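You operate a simulated robot arm through the tools that you are given. There is no shell and no other tool.

Carry out the task below with a simulated robot arm. There is one attempt and no reset: what you move stays moved.

TASK
Set the controls near the top of the fitting bench. At the end: the fault button two is switched on; the fault button four is switched on; the fault button nine is switched up; the fault button three is switched up; whatever was shut is shut again. Leave all else as you found it, and nothing knocked over.

It is judged by the outcome, as a careful person would: the job done as asked, and still so three seconds after it is handed in. It fails if anything else is knocked over, pushed out of place, dropped, spilled or broken.

THE ROBOT
A 6-joint arm with a two-finger gripper, fixed in place. Base frame: the origin is at the foot of the arm, x ahead of it, y to its left, z up; the work surface is at about z = 0.84. Units: m, degrees, N and s.
Its first joint turns from -166.0 to 166.0 degrees. Payload 2.45 kg.
The TCP is the grasp point between the finger pads, 0.02 m short of the fingertips. In the tool frame z runs along the fingers and y along their closing line. The gripper opens to 0.14 m. The gripper's body begins 0.168 m behind the TCP.
Orientation is that of the tool frame in the base frame, as [roll, pitch, yaw] about the fixed x, y, z axes, in that order (R = Rz(yaw) Ry(pitch) Rx(roll)). With the fingers straight down and closing along the base's y, the tool's x points along the base's -x, its y along +y and its z along -z.

THE INTERFACE
- The arm moves only by the tool arm_command. Its arguments are lists of equal length, an entry for each row: "slide": the shift along the tool's x, y, z in m, a list of three; "dr": the turn, a rotation vector about the tool's x, y, z in degrees, a list of three; "fingers": the opening in per cent of the stroke, from 0 (shut) to 100 (fully open). In form: {"slide": [[tx, ty, tz], ...], "dr": [[ax, ay, az], ...], "fingers": [fingers, ...]}. A call has 1 to 20 rows; each row shifts and turns the commanded pose from where the row before left it, along the tool's axes as they then stand. Each row takes 0.2 s and may step no farther than 0.05 m and 8.6 degrees from the row before; otherwise, or with a gripper value out of range, the whole call is refused. A pose out of reach is approached as far as the arm can. The call stops where the force on the tool passes 40 N (or 10 N more than at its start, if that is more) or the arm is blocked; 0.2 s more then pass. Each finger travels about 0.045 m/s and halts on what it meets, pressing with about 41 N; the grip force reading is that of the motor and also rises with nothing between the fingers. The clock runs only during rows and for 0.2 s after the last one: add rows that do not move to give the fingers time. It gives the time, the measured TCP pose, the force on the tool (base axes), the opening and the grip force at its end, in the units of the frame above (readings bear some noise), with the torque about the TCP (base axes, N m) and any sound that the robot's microphone picked up.
- Cameras (640 x 400 px; columns grow to the right, rows downward): "scene" is fixed at [0.2178, -0.4973, 1.4274]; the picture's right is [0.82, -0.57, 0.00], its down [-0.23, -0.33, -0.91] and it looks along [0.52, 0.75, -0.40] (base axes); focal length 328 px, centre (320, 200). "wrist" rides on the gripper at [0.078, 0.011, -0.209] in the tool frame; the picture's right is [-0.14, 0.99, 0.00], its down [-0.92, -0.13, -0.37] and it looks along [-0.37, -0.05, 0.93] (tool axes); focal length 280 px, centre (320, 200). There is no depth. A picture from a camera that has moved, and an enlarged one, comes with that camera's place and axes in the base frame and with its lens. The place of the scene camera against the robot may be out by one fixed shift of up to 0.012 m in any direction.
- camera(camera): a new picture of that camera. The clock stands still meanwhile.
- close_up(camera, box): a new picture of the part [left, top, right, bottom] of that camera's present view, enlarged. The clock stands still meanwhile.
- hand_in(): hands the job in; it is judged then, once.

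Places have to be worked out from the pictures, the camera data and where the tool is seen. Open the gripper and draw the arm clear of the work before you hand the job in, unless the task says otherwise.

The tools are called after "Call:" as a command line: name --argument value ..., lists and objects as JSON in quotes. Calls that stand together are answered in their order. arm_command: Moves the arm, as the interface text tells. Its arguments: {"type":"object","properties":{"slide":{"type":"array","items":{"type":"array","items":{"type":"number"}}},"dr":{"type":"array","items":{"type":"array","items":{"type":"number"}}},"fingers":{"type":"array","items":{"type":"number"}}},"required":["slide","dr","fingers"]} The other tools are called the same way: camera (camera) takes a picture; close_up (camera, box) takes an enlarged picture of a part of a camera's view; hand_in () hands the job in.

At the start:

```text
clock: 0.0
ee_pos: [0.6868, 0.4429, 1.0815]
tcp_rot: [179.9, 0.0, -180.0]
force: [0.2, 0.1, 0.0]
torque: [-0.04, 0.0, 0.04]
opening: 0.1401
grip_force: 0.0
```

scene: 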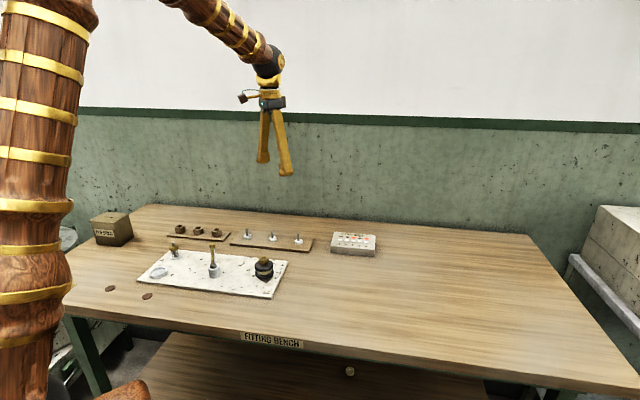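
wrist: 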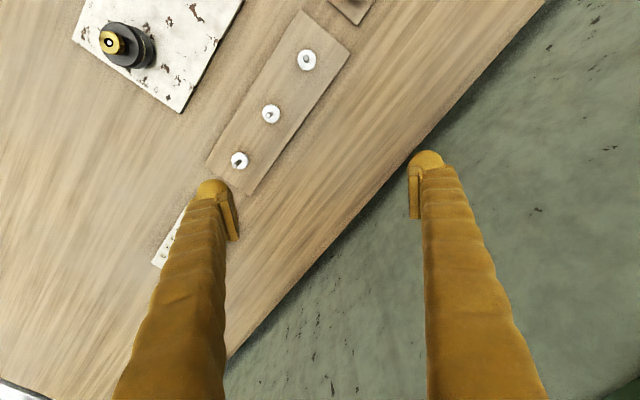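

The first pictures show a bench with several panels. I'll enlarge the parts with controls to read the labels.

Call:
close_up --camera "scene" --box '[80, 200, 240, 300]'

Call:
close_up --camera "scene" --box '[220, 210, 390, 310]'

Call:
close_up --camera "scene" --box '[320, 225, 390, 265]'

Call:
close_up --camera "wrist" --box '[60, 0, 380, 200]'

```text
4.00 times, centred on (160, 250) of scene
camera zoom: at [0.2178, -0.4973, 1.4274], right [0.82, -0.57, 0.0], down [-0.23, -0.33, -0.91], along [0.52, 0.75, -0.4], focal length 1313 px, centre (960, 0)
```

zoom: 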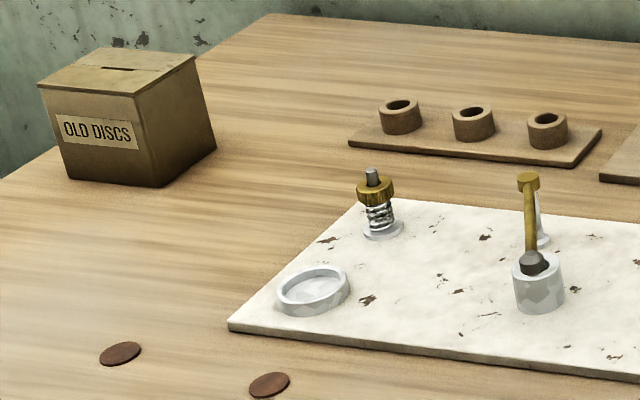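

```text
3.76 times, centred on (305, 260) of scene
camera zoom: at [0.2178, -0.4973, 1.4274], right [0.82, -0.57, 0.0], down [-0.23, -0.33, -0.91], along [0.52, 0.75, -0.4], focal length 1236 px, centre (376, -26)
```

zoom: 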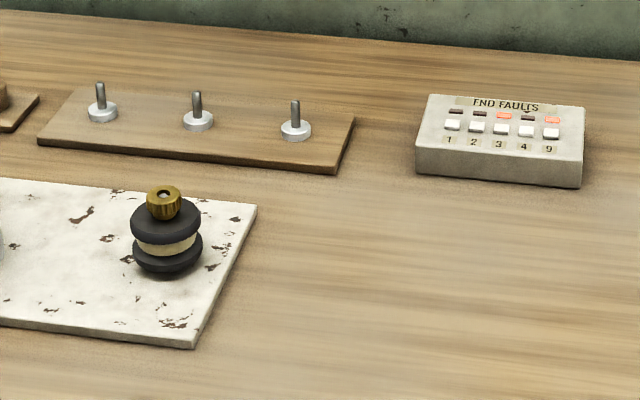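

```text
9.14 times, centred on (355, 245) of scene
camera zoom: at [0.2178, -0.4973, 1.4274], right [0.82, -0.57, 0.0], down [-0.23, -0.33, -0.91], along [0.52, 0.75, -0.4], focal length 3001 px, centre (0, -211)
```

zoom: 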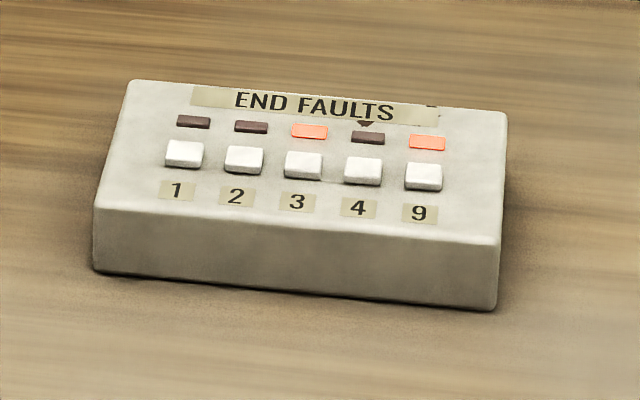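

```text
2.00 times, centred on (220, 100) of wrist
camera zoom: at [0.6073, 0.454, 1.2911], right [0.14, 0.99, 0.0], down [0.92, -0.13, 0.37], along [0.37, -0.05, -0.93], focal length 561 px, centre (520, 400)
```

zoom: 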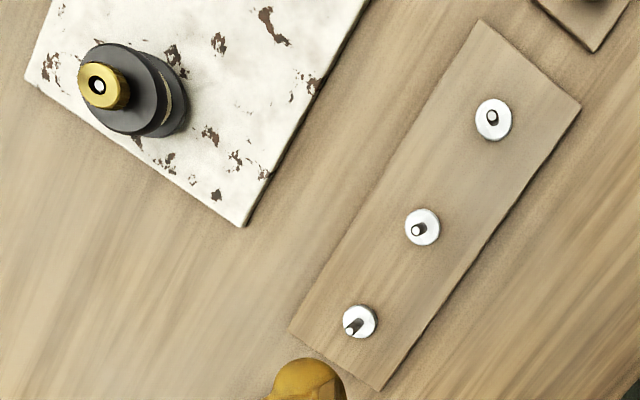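

Button box "END FAULTS" sits near (0.83, 0.20), turned about 45°, with keys 1, 2, 3, 4, 9; the lamps of 3 and 9 are lit. I'll move the open gripper above it at the same height, turn it to match, and then look from close up.

Call:
arm_command --slide '[[-0.0243, -0.0405, 0], [-0.0243, -0.0405, 0], [-0.0243, -0.0405, 0], [-0.0243, -0.0405, 0], [-0.0243, -0.0405, 0], [-0.0243, -0.0405, 0], [0, 0, 0], [0, 0, 0], [0, 0, 0], [0, 0, 0], [0, 0, 0], [0, 0, 0], [0, 0, 0]]' --dr '[[0, 0, 0], [0, 0, 0], [0, 0, 0], [0, 0, 0], [0, 0, 0], [0, 0, 0], [0, 0, -7.5], [0, 0, -7.5], [0, 0, -7.5], [0, 0, -7.5], [0, 0, -7.5], [0, 0, -7.5], [0, 0, 0]]' --fingers '[100, 100, 100, 100, 100, 100, 100, 100, 100, 100, 100, 100, 100]'

Call:
camera --camera "wrist"

Call:
camera --camera "scene"

```text
clock: 2.8
ee_pos: [0.8319, 0.2016, 1.0822]
tcp_rot: [179.9, 0.1, -134.9]
force: [0.0, 0.3, -0.3]
torque: [-0.01, -0.04, -0.03]
opening: 0.1401
grip_force: 0.1
```

```text
taken
camera wrist: at [0.7687, 0.1523, 1.2907], right [-0.6, 0.8, 0.0], down [0.74, 0.56, 0.37], along [0.29, 0.22, -0.93], focal length 280 px, centre (320, 200)
```

wrist: 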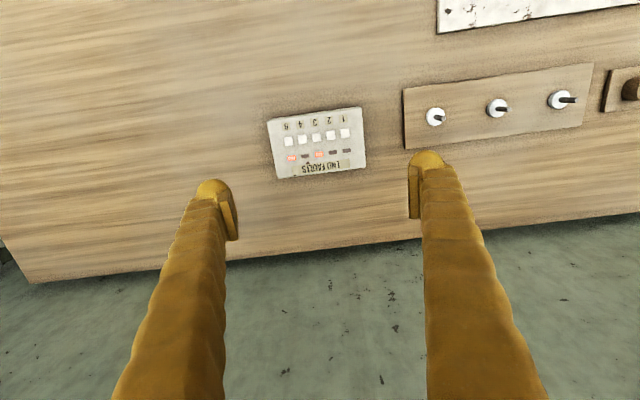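

```text
taken
```

scene: 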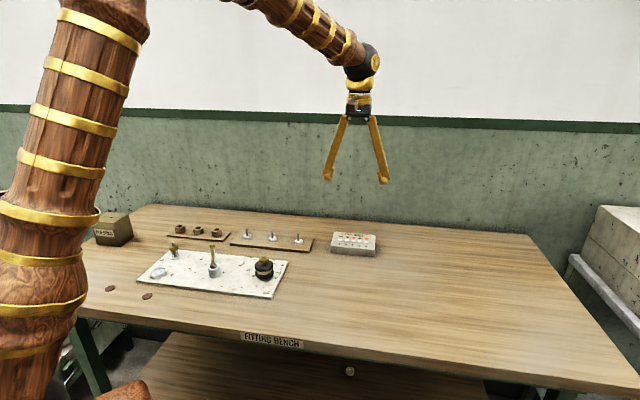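

The box lies between the fingers in the wrist view. I'll enlarge it to judge the key shapes, lamps and marks.

Call:
close_up --camera "wrist" --box '[256, 90, 384, 190]'

Call:
close_up --camera "scene" --box '[328, 228, 382, 262]'

```text
4.00 times, centred on (320, 140) of wrist
camera zoom: at [0.7687, 0.1523, 1.2907], right [-0.6, 0.8, 0.0], down [0.74, 0.56, 0.37], along [0.29, 0.22, -0.93], focal length 1122 px, centre (320, 440)
```

zoom: 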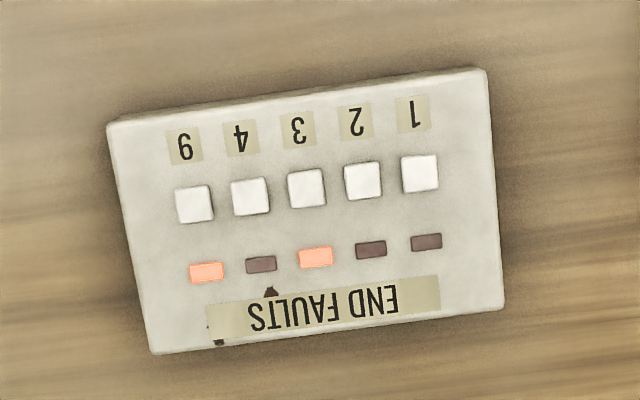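

```text
11.76 times, centred on (355, 245) of scene
camera zoom: at [0.2178, -0.4973, 1.4274], right [0.82, -0.57, 0.0], down [-0.23, -0.33, -0.91], along [0.52, 0.75, -0.4], focal length 3861 px, centre (-92, -329)
```

zoom: 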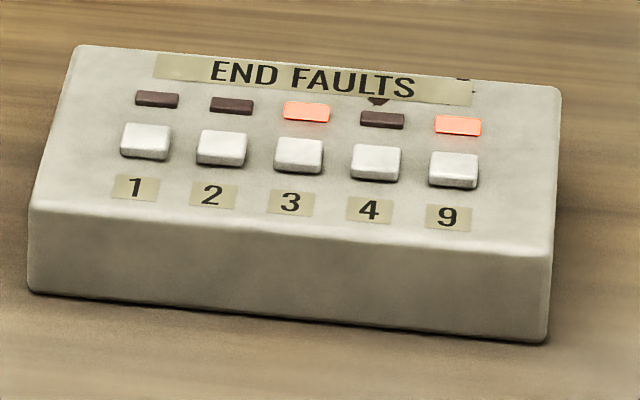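

No cover is visible, and the keys look alike in height. I'll look more closely for any latch or tilt difference between lit and unlit keys.

Call:
close_up --camera "scene" --box '[336, 234, 354, 246]'

Call:
close_up --camera "scene" --box '[352, 235, 370, 247]'

Call:
close_up --camera "wrist" --box '[280, 120, 352, 162]'

```text
16.00 times, centred on (345, 240) of scene
camera zoom: at [0.2178, -0.4973, 1.4274], right [0.82, -0.57, 0.0], down [-0.23, -0.33, -0.91], along [0.52, 0.75, -0.4], focal length 5251 px, centre (-80, -440)
```

zoom: 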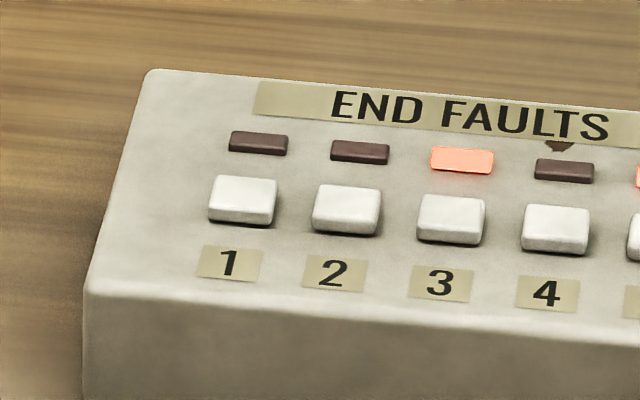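

```text
16.00 times, centred on (361, 241) of scene
camera zoom: at [0.2178, -0.4973, 1.4274], right [0.82, -0.57, 0.0], down [-0.23, -0.33, -0.91], along [0.52, 0.75, -0.4], focal length 5251 px, centre (-336, -456)
```

zoom: 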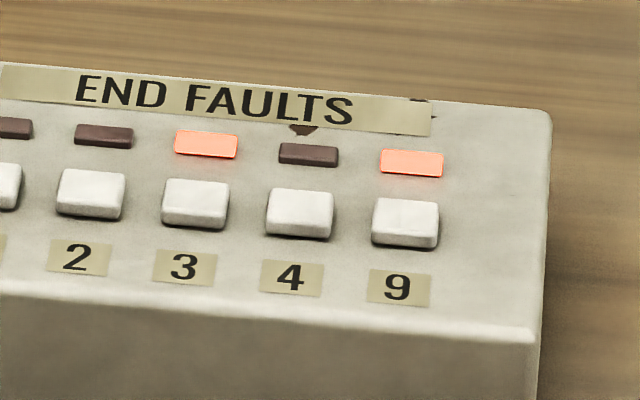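

```text
8.89 times, centred on (316, 141) of wrist
camera zoom: at [0.7687, 0.1523, 1.2907], right [-0.6, 0.8, 0.0], down [0.74, 0.56, 0.37], along [0.29, 0.22, -0.93], focal length 2492 px, centre (356, 724)
```

zoom: 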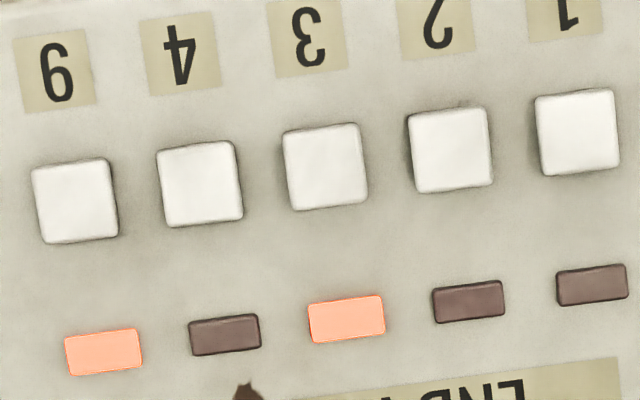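

Keys are identical, so they are momentary keys whose lamp shows the state: 3 and 9 are on, 2 and 4 off. Before choosing how to press, I'll look at the fingertip shape.

Call:
close_up --camera "wrist" --box '[380, 130, 476, 230]'

Call:
close_up --camera "scene" --box '[310, 90, 406, 190]'

```text
4.00 times, centred on (428, 180) of wrist
camera zoom: at [0.7687, 0.1523, 1.2907], right [-0.6, 0.8, 0.0], down [0.74, 0.56, 0.37], along [0.29, 0.22, -0.93], focal length 1122 px, centre (-112, 280)
```

zoom: 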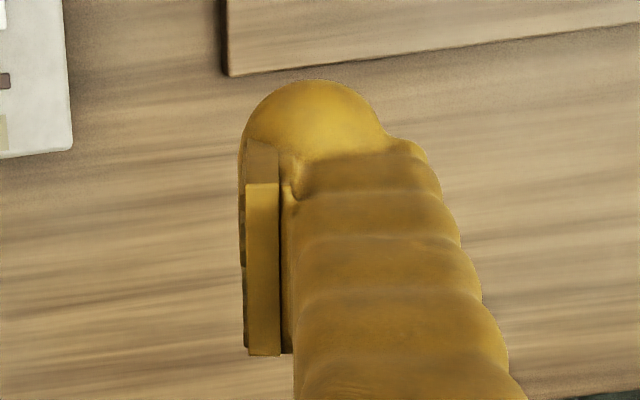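

```text
4.00 times, centred on (358, 140) of scene
camera zoom: at [0.2178, -0.4973, 1.4274], right [0.82, -0.57, 0.0], down [-0.23, -0.33, -0.91], along [0.52, 0.75, -0.4], focal length 1313 px, centre (168, 440)
```

zoom: 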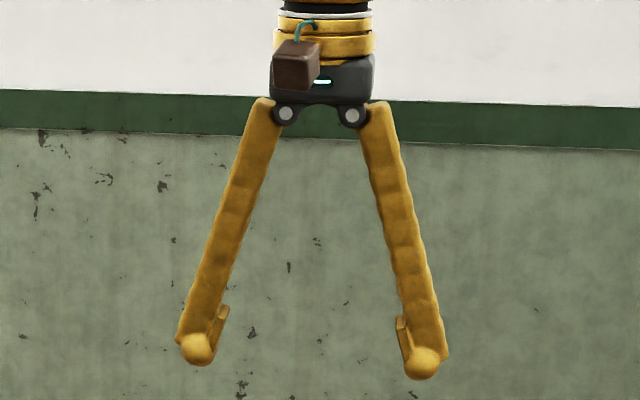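

Judging from the wrist view, the keys lie along the tool's y at about 20.6 mm pitch: key 2 at y≈+0.0175 and x≈+0.013 from the present TCP. I'll bring the +y finger over key 2, with the other finger falling beyond the box's free side, and descend part way to check.

Call:
arm_command --slide '[[0.007, -0.032, 0], [0.0064, -0.0315, 0], [0, 0, 0.035], [0, 0, 0.035], [0, 0, 0.035], [0, 0, 0.03], [0, 0, 0]]' --dr '[[0, 0, 0], [0, 0, 0], [0, 0, 0], [0, 0, 0], [0, 0, 0], [0, 0, 0], [0, 0, 0]]' --fingers '[100, 100, 100, 100, 100, 100, 100]'

Call:
camera --camera "wrist"

Call:
close_up --camera "scene" --box '[310, 190, 406, 270]'

```text
clock: 4.4
ee_pos: [0.8701, 0.1456, 0.9484]
tcp_rot: [179.9, 0.1, -135.0]
force: [0.3, -0.8, 0.4]
torque: [-0.01, 0.01, -0.03]
opening: 0.1401
grip_force: 0.1
```

```text
taken
camera wrist: at [0.8052, 0.0983, 1.1561], right [-0.6, 0.8, 0.0], down [0.74, 0.56, 0.37], along [0.29, 0.22, -0.93], focal length 280 px, centre (320, 200)
```

wrist: 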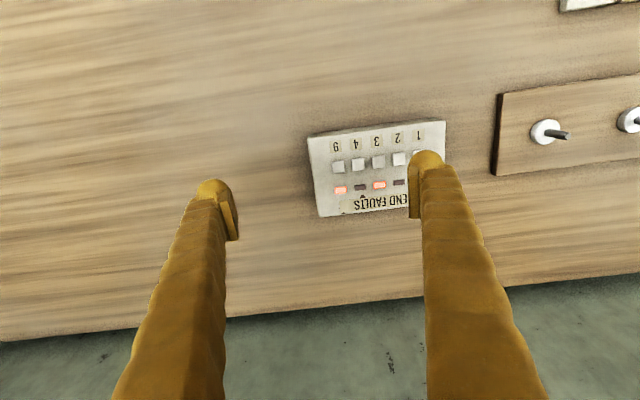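

```text
5.00 times, centred on (358, 230) of scene
camera zoom: at [0.2178, -0.4973, 1.4274], right [0.82, -0.57, 0.0], down [-0.23, -0.33, -0.91], along [0.52, 0.75, -0.4], focal length 1641 px, centre (130, 50)
```

zoom: 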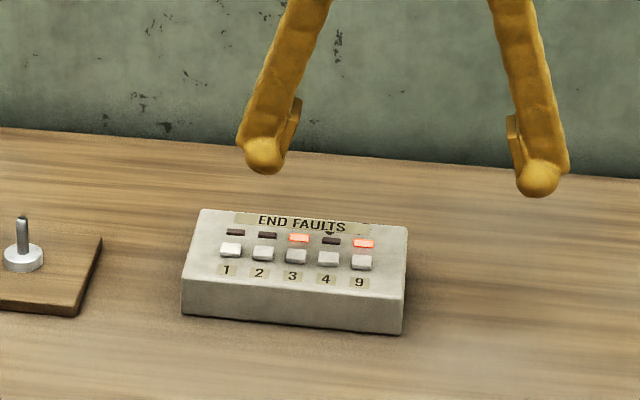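

Descended to TCP z = 0.948 without contact. I'll enlarge the wrist view to remeasure the keys against the finger.

Call:
close_up --camera "wrist" --box '[300, 115, 460, 215]'

```text
4.00 times, centred on (380, 165) of wrist
camera zoom: at [0.8052, 0.0983, 1.1561], right [-0.6, 0.8, 0.0], down [0.74, 0.56, 0.37], along [0.29, 0.22, -0.93], focal length 1122 px, centre (80, 340)
```

zoom: 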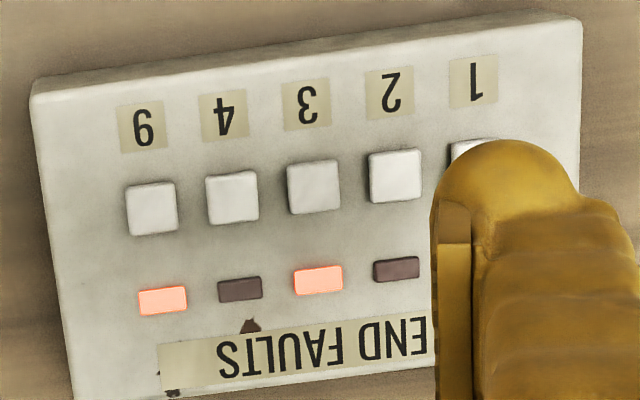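

Remeasured: key tops at about z = 0.870, pitch ≈ 21 mm, key 2 at tool y ≈ +0.0826, right under the +y fingertip. I'll descend to about 15 mm above the key and check from the scene side.

Call:
arm_command --slide '[[-0.001, 0.001, 0.022], [0, 0, 0.02], [0, 0, 0]]' --dr '[[0, 0, 0], [0, 0, 0], [0, 0, 0]]' --fingers '[100, 100, 100]'

Call:
close_up --camera "scene" --box '[320, 210, 400, 260]'

Call:
close_up --camera "wrist" --box '[300, 115, 460, 215]'

```text
clock: 5.2
ee_pos: [0.8681, 0.1483, 0.9043]
tcp_rot: [179.9, 0.2, -135.1]
force: [-0.2, -0.4, 0.1]
torque: [0.01, -0.01, -0.03]
opening: 0.1399
grip_force: 0.0
```

```text
8.00 times, centred on (360, 235) of scene
camera zoom: at [0.2178, -0.4973, 1.4274], right [0.82, -0.57, 0.0], down [-0.23, -0.33, -0.91], along [0.52, 0.75, -0.4], focal length 2626 px, centre (0, -80)
```

zoom: 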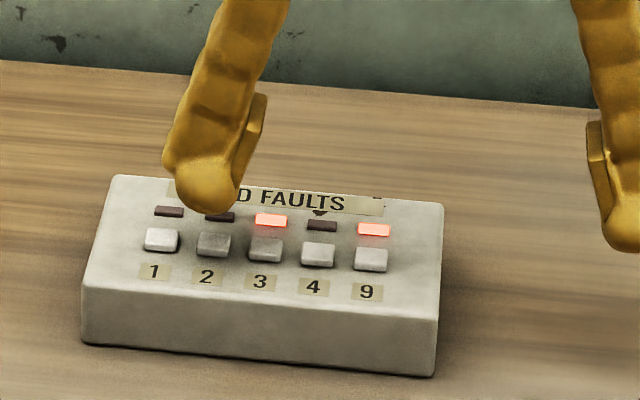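

```text
4.00 times, centred on (380, 165) of wrist
camera zoom: at [0.8047, 0.1005, 1.1132], right [-0.6, 0.8, 0.0], down [0.74, 0.56, 0.37], along [0.29, 0.22, -0.93], focal length 1122 px, centre (80, 340)
```

zoom: 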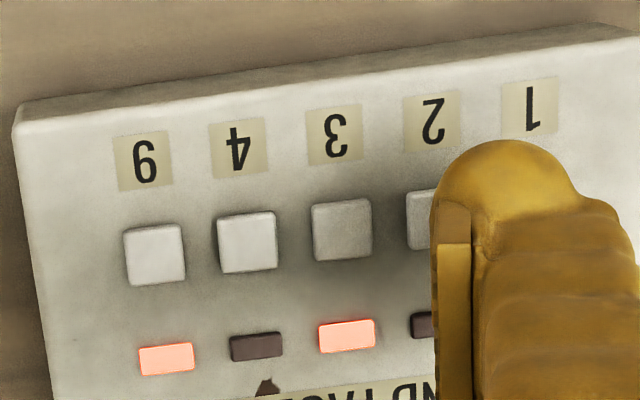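

Key 2 now computes to tool y ≈ 0.080 and x ≈ 0, and the tip sits over it in the scene view too. I'll descend gently toward contact.

Call:
arm_command --slide '[[0, 0, 0.008], [0, 0, 0.003], [0, 0, 0.002], [0, 0, 0]]' --dr '[[0, 0, 0], [0, 0, 0], [0, 0, 0], [0, 0, 0]]' --fingers '[100, 100, 100, 100]'

Call:
close_up --camera "scene" --box '[320, 210, 400, 260]'

```text
clock: 6.2
ee_pos: [0.8681, 0.1484, 0.8925]
tcp_rot: [180.0, 0.0, -135.0]
force: [-0.3, -0.4, -0.3]
torque: [0.03, -0.01, 0.01]
opening: 0.1401
grip_force: 0.0
```

```text
8.00 times, centred on (360, 235) of scene
camera zoom: at [0.2178, -0.4973, 1.4274], right [0.82, -0.57, 0.0], down [-0.23, -0.33, -0.91], along [0.52, 0.75, -0.4], focal length 2626 px, centre (0, -80)
```

zoom: 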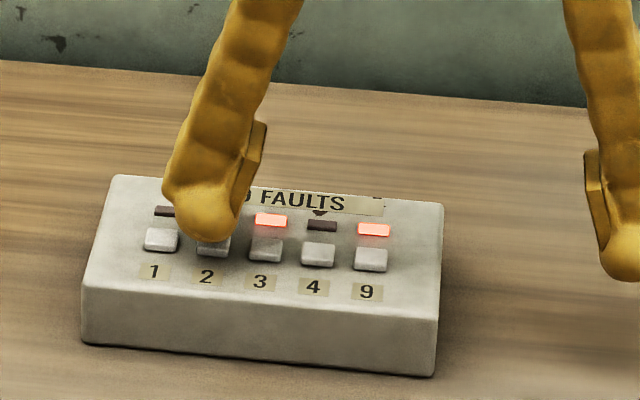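

No contact yet at TCP z = 0.8925, with the tip just above key 2. I'll continue in 1.5 mm steps.

Call:
arm_command --slide '[[0, 0, 0.0015], [0, 0, 0.0015], [0, 0, 0]]' --dr '[[0, 0, 0], [0, 0, 0], [0, 0, 0]]' --fingers '[100, 100, 100]'

Call:
close_up --camera "scene" --box '[320, 210, 400, 260]'

```text
clock: 7.0
ee_pos: [0.8695, 0.1492, 0.8883]
tcp_rot: [179.9, 0.1, -134.9]
force: [0.1, -0.1, -0.6]
torque: [0.04, 0.01, -0.01]
opening: 0.1399
grip_force: 0.0
```

```text
8.00 times, centred on (360, 235) of scene
camera zoom: at [0.2178, -0.4973, 1.4274], right [0.82, -0.57, 0.0], down [-0.23, -0.33, -0.91], along [0.52, 0.75, -0.4], focal length 2626 px, centre (0, -80)
```

zoom: 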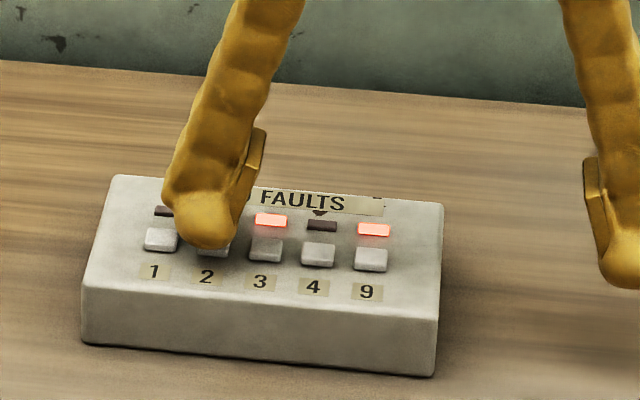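

Still almost no force at 0.888. I'll continue down by another 3 mm.

Call:
arm_command --slide '[[0, 0, 0.0015], [0, 0, 0.0015], [0, 0, 0]]' --dr '[[0, 0, 0], [0, 0, 0], [0, 0, 0]]' --fingers '[100, 100, 100]'

Call:
close_up --camera "scene" --box '[320, 210, 400, 260]'

Call:
close_up --camera "wrist" --box '[300, 115, 460, 215]'

```text
clock: 7.8
ee_pos: [0.867, 0.1492, 0.8855]
tcp_rot: [179.9, 0.2, -135.0]
force: [-0.5, -0.3, -0.2]
torque: [0.03, 0.0, -0.01]
opening: 0.1402
grip_force: 0.1
```

```text
8.00 times, centred on (360, 235) of scene
camera zoom: at [0.2178, -0.4973, 1.4274], right [0.82, -0.57, 0.0], down [-0.23, -0.33, -0.91], along [0.52, 0.75, -0.4], focal length 2626 px, centre (0, -80)
```

zoom: 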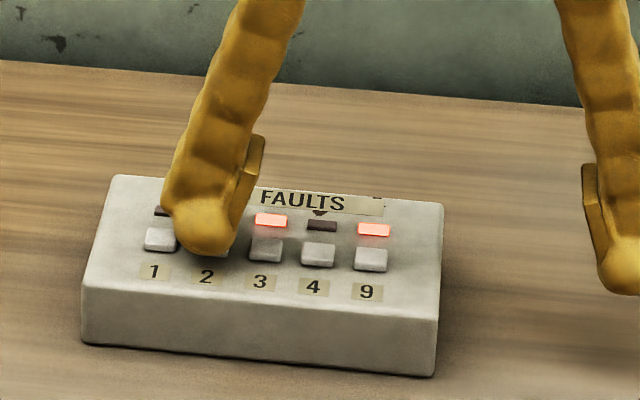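

```text
4.00 times, centred on (380, 165) of wrist
camera zoom: at [0.804, 0.1, 1.095], right [-0.6, 0.8, 0.0], down [0.74, 0.56, 0.37], along [0.29, 0.22, -0.93], focal length 1122 px, centre (80, 340)
```

zoom: 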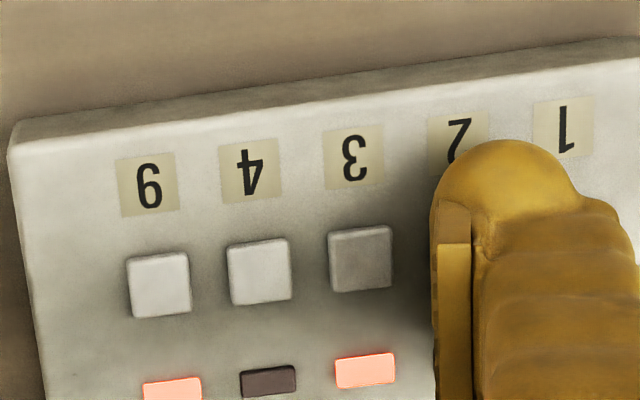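

Pitch scaling puts key tops at z ≈ 0.868 ± 0.004, so contact should be close. I'll keep stepping down.

Call:
arm_command --slide '[[0, 0, 0.001], [0, 0, 0.001], [0, 0, 0.001], [0, 0, 0]]' --dr '[[0, 0, 0], [0, 0, 0], [0, 0, 0], [0, 0, 0]]' --fingers '[100, 100, 100, 100]'

Call:
close_up --camera "scene" --box '[320, 210, 400, 260]'

```text
clock: 8.8
ee_pos: [0.8688, 0.1482, 0.8836]
tcp_rot: [-180.0, 0.1, -135.1]
force: [-1.5, 2.1, 2.2]
torque: [0.19, 0.22, -0.02]
opening: 0.14
grip_force: 0.1
heard: click
```

```text
8.00 times, centred on (360, 235) of scene
camera zoom: at [0.2178, -0.4973, 1.4274], right [0.82, -0.57, 0.0], down [-0.23, -0.33, -0.91], along [0.52, 0.75, -0.4], focal length 2626 px, centre (0, -80)
```

zoom: 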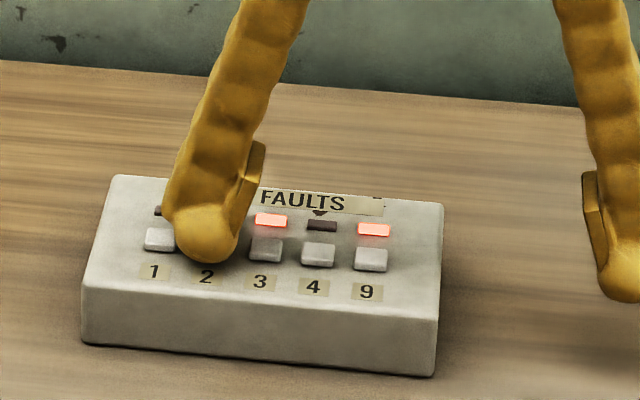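

A click was heard with only about 3 N. I'll rise 30 mm and check the lamps.

Call:
arm_command --slide '[[0, 0, -0.01], [0, 0, -0.02], [0, 0, 0]]' --dr '[[0, 0, 0], [0, 0, 0], [0, 0, 0]]' --fingers '[100, 100, 100]'

Call:
close_up --camera "scene" --box '[320, 210, 400, 260]'

Call:
close_up --camera "wrist" --box '[300, 115, 460, 215]'

```text
clock: 9.6
ee_pos: [0.8691, 0.1486, 0.9131]
tcp_rot: [-180.0, 0.1, -135.1]
force: [0.0, -0.3, -0.4]
torque: [0.0, -0.03, -0.01]
opening: 0.1403
grip_force: 0.0
```

```text
8.00 times, centred on (360, 235) of scene
camera zoom: at [0.2178, -0.4973, 1.4274], right [0.82, -0.57, 0.0], down [-0.23, -0.33, -0.91], along [0.52, 0.75, -0.4], focal length 2626 px, centre (0, -80)
```

zoom: 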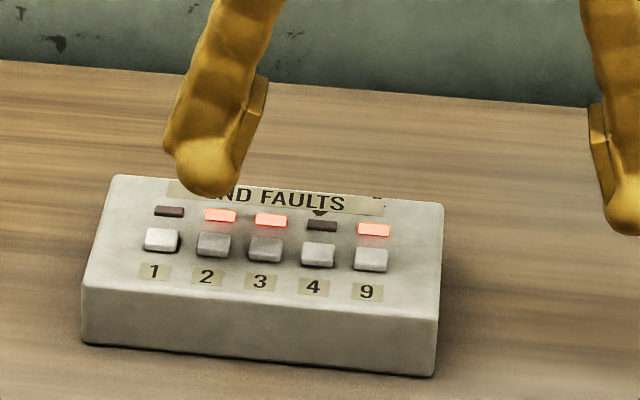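

```text
4.00 times, centred on (380, 165) of wrist
camera zoom: at [0.8044, 0.1002, 1.1211], right [-0.6, 0.8, 0.0], down [0.74, 0.56, 0.37], along [0.29, 0.22, -0.93], focal length 1122 px, centre (80, 340)
```

zoom: 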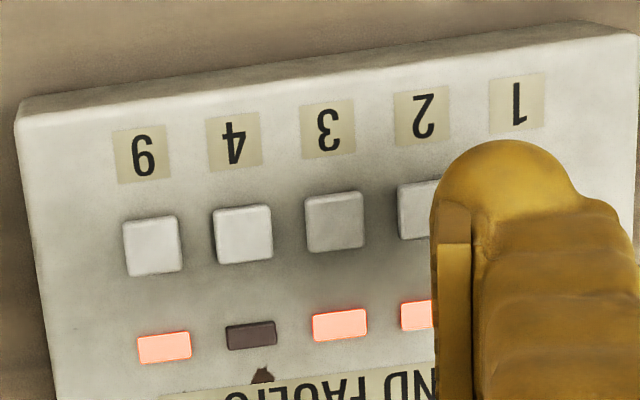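

Lamp 2 is now lit and nothing else changed. I'll move two pitches along the row to key 4, press to the same depth, and rise again.

Call:
arm_command --slide '[[0, -0.022, 0], [0, -0.0215, 0], [0, 0, 0], [0, 0, 0.018], [0, 0, 0.007], [0, 0, 0.002], [0, 0, 0.0015], [0, 0, 0.0015], [0, 0, 0]]' --dr '[[0, 0, 0], [0, 0, 0], [0, 0, 0], [0, 0, 0], [0, 0, 0], [0, 0, 0], [0, 0, 0], [0, 0, 0], [0, 0, 0]]' --fingers '[100, 100, 100, 100, 100, 100, 100, 100, 100]'

Call:
close_up --camera "scene" --box '[320, 210, 400, 260]'

```text
clock: 11.6
ee_pos: [0.8992, 0.1174, 0.8831]
tcp_rot: [179.9, 0.1, -135.0]
force: [0.9, 1.0, 1.7]
torque: [0.15, 0.1, -0.09]
opening: 0.1399
grip_force: 0.1
heard: click
```

```text
8.00 times, centred on (360, 235) of scene
camera zoom: at [0.2178, -0.4973, 1.4274], right [0.82, -0.57, 0.0], down [-0.23, -0.33, -0.91], along [0.52, 0.75, -0.4], focal length 2626 px, centre (0, -80)
```

zoom: 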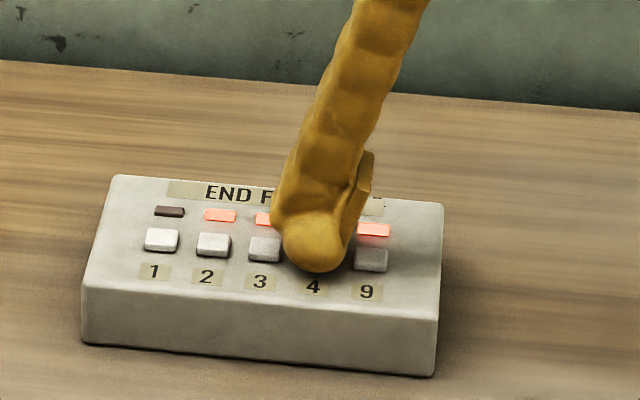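

Another click, at about the same depth and low force. I'll rise and check the lamps.

Call:
arm_command --slide '[[0, 0, -0.01], [0, 0, -0.02], [0, 0, 0]]' --dr '[[0, 0, 0], [0, 0, 0], [0, 0, 0]]' --fingers '[100, 100, 100]'

Call:
close_up --camera "scene" --box '[320, 210, 400, 260]'

Call:
close_up --camera "wrist" --box '[300, 115, 540, 265]'

```text
clock: 12.4
ee_pos: [0.8992, 0.1183, 0.9128]
tcp_rot: [180.0, 0.1, -135.0]
force: [0.6, 0.4, 0.8]
torque: [0.06, 0.03, 0.01]
opening: 0.1399
grip_force: 0.0
```

```text
8.00 times, centred on (360, 235) of scene
camera zoom: at [0.2178, -0.4973, 1.4274], right [0.82, -0.57, 0.0], down [-0.23, -0.33, -0.91], along [0.52, 0.75, -0.4], focal length 2626 px, centre (0, -80)
```

zoom: 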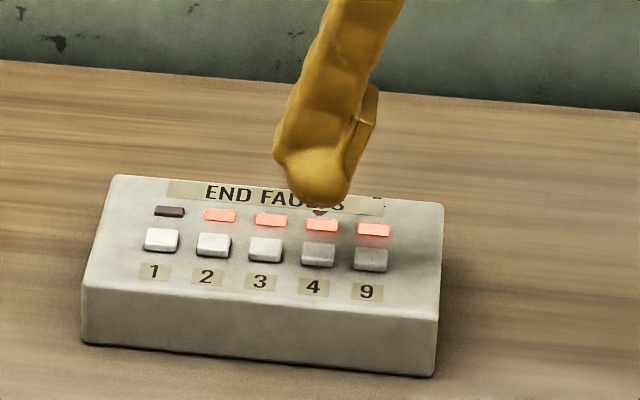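

```text
2.67 times, centred on (420, 190) of wrist
camera zoom: at [0.8353, 0.0697, 1.121], right [-0.6, 0.8, 0.0], down [0.74, 0.56, 0.37], along [0.29, 0.22, -0.93], focal length 748 px, centre (53, 227)
```

zoom: 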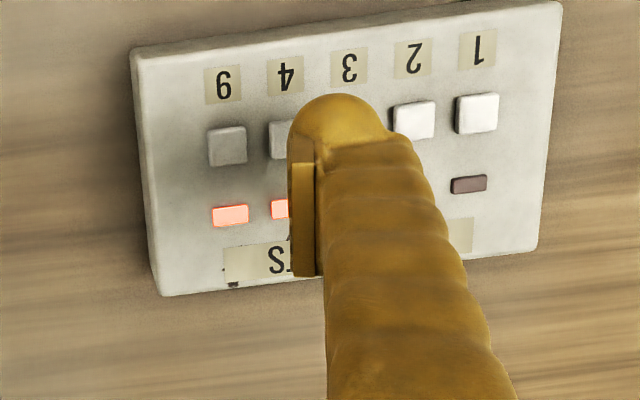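

All four lamps 2, 3, 4, 9 are lit and lamp 1 is dark. Before dealing with 3 and 9 I'll rise higher and repeat the earlier enlarged views, to see whether a key sits lower when it is on.

Call:
arm_command --slide '[[0, 0, -0.04], [0, 0, -0.04], [0, 0, 0]]' --dr '[[0, 0, 0], [0, 0, 0], [0, 0, 0]]' --fingers '[100, 100, 100]'

Call:
close_up --camera "scene" --box '[336, 234, 354, 246]'

Call:
close_up --camera "scene" --box '[352, 235, 370, 247]'

Call:
camera --camera "scene"

```text
clock: 13.2
ee_pos: [0.8992, 0.1169, 0.9913]
tcp_rot: [179.9, 0.1, -135.0]
force: [0.1, 0.2, 0.3]
torque: [0.02, 0.03, 0.02]
opening: 0.1401
grip_force: 0.1
```

```text
16.00 times, centred on (345, 240) of scene
camera zoom: at [0.2178, -0.4973, 1.4274], right [0.82, -0.57, 0.0], down [-0.23, -0.33, -0.91], along [0.52, 0.75, -0.4], focal length 5251 px, centre (-80, -440)
```

zoom: 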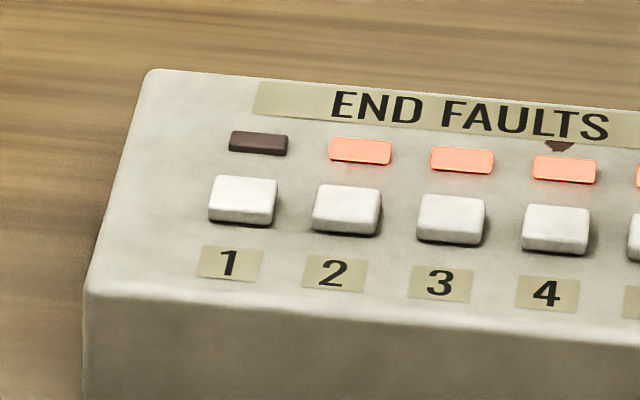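

```text
16.00 times, centred on (361, 241) of scene
camera zoom: at [0.2178, -0.4973, 1.4274], right [0.82, -0.57, 0.0], down [-0.23, -0.33, -0.91], along [0.52, 0.75, -0.4], focal length 5251 px, centre (-336, -456)
```

zoom: 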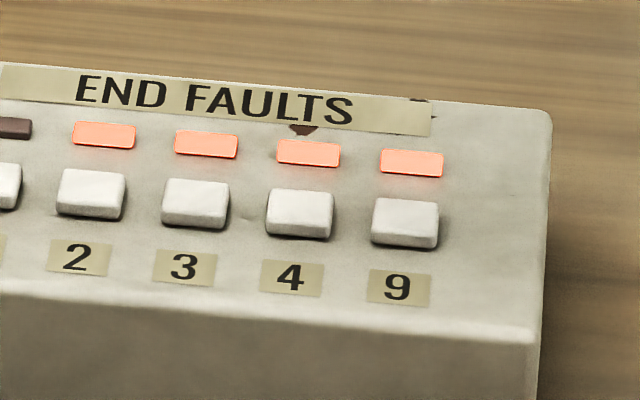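

```text
taken
```

scene: 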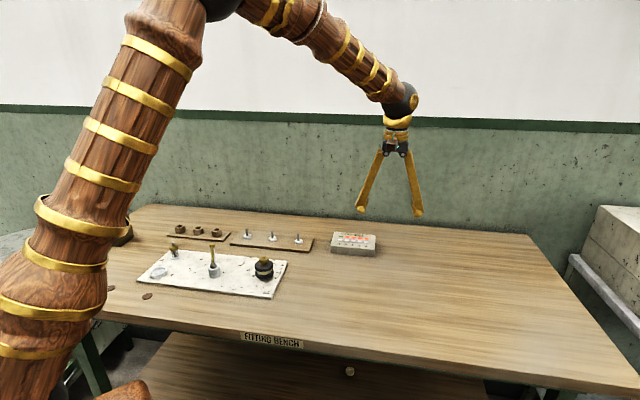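

Lit and unlit keys sit equally high, so the lamp alone shows the state. 2 and 4 are now on. The task uses a different word for 9 and 3, "up", and those two were the lit ones; a button that is up is released, i.e. off. That is my best reading, so I'll release both, starting with key 9.

Call:
arm_command --slide '[[0, -0.0211, 0], [0, 0, 0.045], [0, 0, 0.04], [0, 0, 0.016], [0, 0, 0.004], [0, 0, 0.002], [0, 0, 0.0015], [0, 0, 0.0015], [0, 0, 0]]' --dr '[[0, 0, 0], [0, 0, 0], [0, 0, 0], [0, 0, 0], [0, 0, 0], [0, 0, 0], [0, 0, 0], [0, 0, 0], [0, 0, 0]]' --fingers '[100, 100, 100, 100, 100, 100, 100, 100, 100]'

Call:
close_up --camera "scene" --box '[320, 210, 400, 260]'

```text
clock: 15.2
ee_pos: [0.9147, 0.1023, 0.8831]
tcp_rot: [179.8, 0.2, -134.9]
force: [-0.1, 0.7, 2.0]
torque: [0.14, 0.15, 0.04]
opening: 0.14
grip_force: 0.0
heard: click
```

```text
8.00 times, centred on (360, 235) of scene
camera zoom: at [0.2178, -0.4973, 1.4274], right [0.82, -0.57, 0.0], down [-0.23, -0.33, -0.91], along [0.52, 0.75, -0.4], focal length 2626 px, centre (0, -80)
```

zoom: 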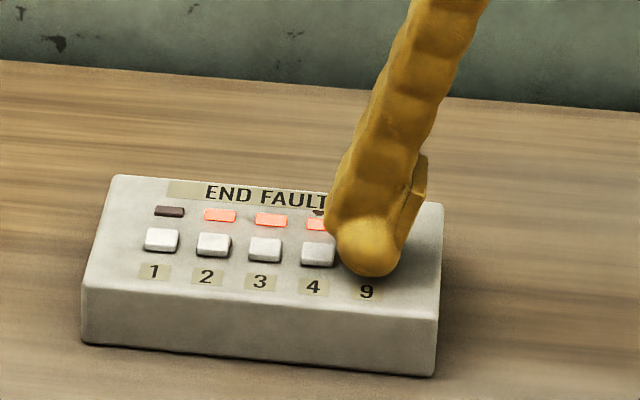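

Key 9 clicked. I'll rise 30 mm and check the lamps.

Call:
arm_command --slide '[[0, 0, -0.01], [0, 0, -0.02], [0, 0, 0]]' --dr '[[0, 0, 0], [0, 0, 0], [0, 0, 0]]' --fingers '[100, 100, 100]'

Call:
close_up --camera "scene" --box '[320, 210, 400, 260]'

```text
clock: 16.0
ee_pos: [0.9154, 0.1035, 0.9104]
tcp_rot: [180.0, 0.1, -135.0]
force: [-0.4, 0.3, 0.3]
torque: [0.01, 0.0, 0.01]
opening: 0.1401
grip_force: 0.1
```

```text
8.00 times, centred on (360, 235) of scene
camera zoom: at [0.2178, -0.4973, 1.4274], right [0.82, -0.57, 0.0], down [-0.23, -0.33, -0.91], along [0.52, 0.75, -0.4], focal length 2626 px, centre (0, -80)
```

zoom: 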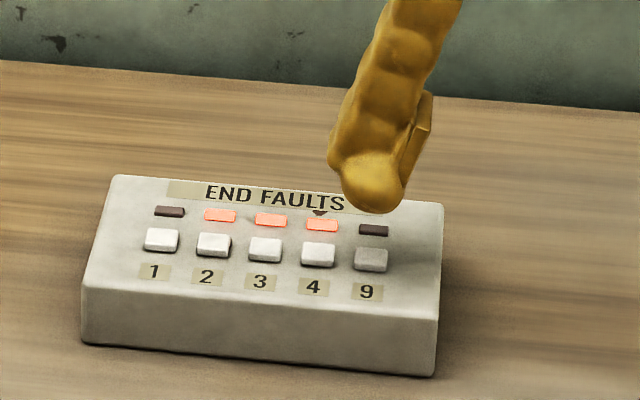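

Lamp 9 is off and the rest are unchanged. I'll move two pitches back to key 3, press to the same depth, and rise.

Call:
arm_command --slide '[[0, 0.0211, 0], [0, 0.0211, 0], [0, 0, 0], [0, 0, 0.018], [0, 0, 0.007], [0, 0, 0.002], [0, 0, 0.0015], [0, 0, 0.0015], [0, 0, 0]]' --dr '[[0, 0, 0], [0, 0, 0], [0, 0, 0], [0, 0, 0], [0, 0, 0], [0, 0, 0], [0, 0, 0], [0, 0, 0], [0, 0, 0]]' --fingers '[100, 100, 100, 100, 100, 100, 100, 100, 100]'

Call:
close_up --camera "scene" --box '[320, 210, 400, 260]'

```text
clock: 18.0
ee_pos: [0.8838, 0.1324, 0.8827]
tcp_rot: [180.0, 0.1, -135.0]
force: [1.1, -1.2, 4.0]
torque: [0.16, 0.23, 0.03]
opening: 0.1397
grip_force: 0.1
heard: click
```

```text
8.00 times, centred on (360, 235) of scene
camera zoom: at [0.2178, -0.4973, 1.4274], right [0.82, -0.57, 0.0], down [-0.23, -0.33, -0.91], along [0.52, 0.75, -0.4], focal length 2626 px, centre (0, -80)
```

zoom: 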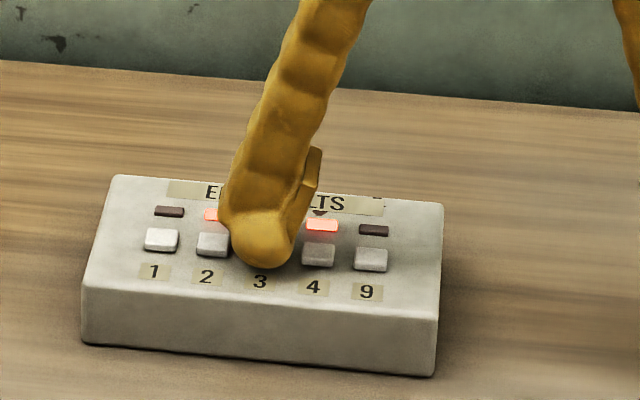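

Key 3 clicked. I'll draw the arm straight up, clear of the work, and check everything.

Call:
arm_command --slide '[[0, 0, -0.01], [0, 0, -0.02], [0, 0, -0.04], [0, 0, -0.04], [0, 0, -0.04], [0, 0, -0.04], [0, 0, 0]]' --dr '[[0, 0, 0], [0, 0, 0], [0, 0, 0], [0, 0, 0], [0, 0, 0], [0, 0, 0], [0, 0, 0]]' --fingers '[100, 100, 100, 100, 100, 100, 100]'

Call:
camera --camera "scene"

Call:
close_up --camera "scene" --box '[328, 228, 382, 262]'

```text
clock: 19.6
ee_pos: [0.8862, 0.1317, 1.0742]
tcp_rot: [179.8, 0.1, -135.0]
force: [0.6, 0.2, 1.1]
torque: [0.02, -0.01, -0.01]
opening: 0.1402
grip_force: 0.0
```

```text
taken
```

scene: 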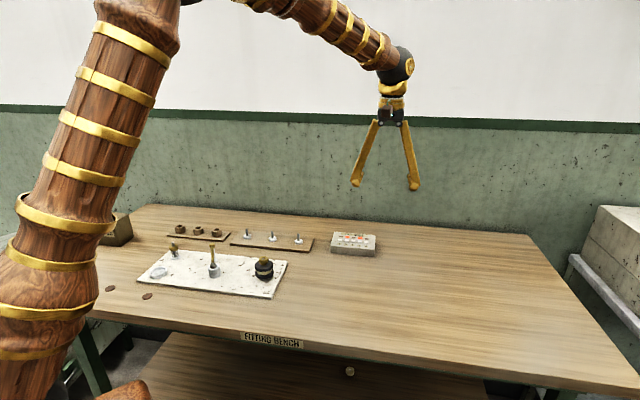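

```text
11.76 times, centred on (355, 245) of scene
camera zoom: at [0.2178, -0.4973, 1.4274], right [0.82, -0.57, 0.0], down [-0.23, -0.33, -0.91], along [0.52, 0.75, -0.4], focal length 3861 px, centre (-92, -329)
```

zoom: 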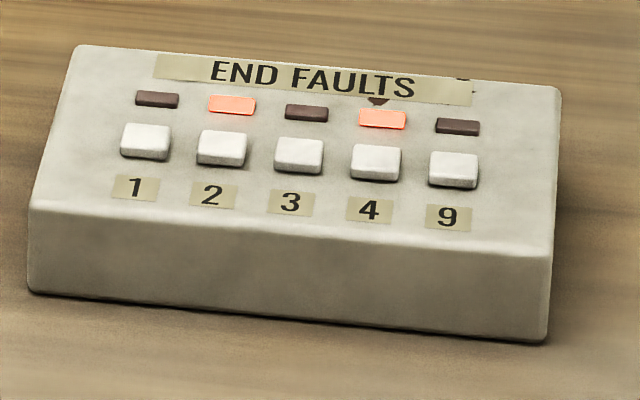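

Lamps 2 and 4 are lit; 1, 3 and 9 are dark. The box hasn't moved, nothing else was touched, and the gripper is open and clear, so I'm handing in.

Call:
hand_in

```text
The job is handed in.
```

I set the four fault buttons on the END FAULTS box and handed the job in, but two of them rest on how I read "switched up".

| Button | Lamp at the start | Lamp now |
|---|---|---|
| One | dark | dark (not pressed) |
| Two | dark | lit |
| Three | lit | dark |
| Four | dark | lit |
| Nine | lit | dark |

- **Three and nine:** I took "up" to mean released, so I switched them off. The keys stay at the same height whether on or off, so the box itself couldn't confirm this. They were the only two lit at the start, and the task words them differently from "on", which is why I read it that way. If "up" meant on, both are now wrong, because they were already on.
- **Covers:** I saw no lid or cover on the box, so I opened nothing and there was nothing to shut again.
- **Everything else:** In the last picture the box hadn't moved and nothing was knocked over. The gripper was open and clear of the work.
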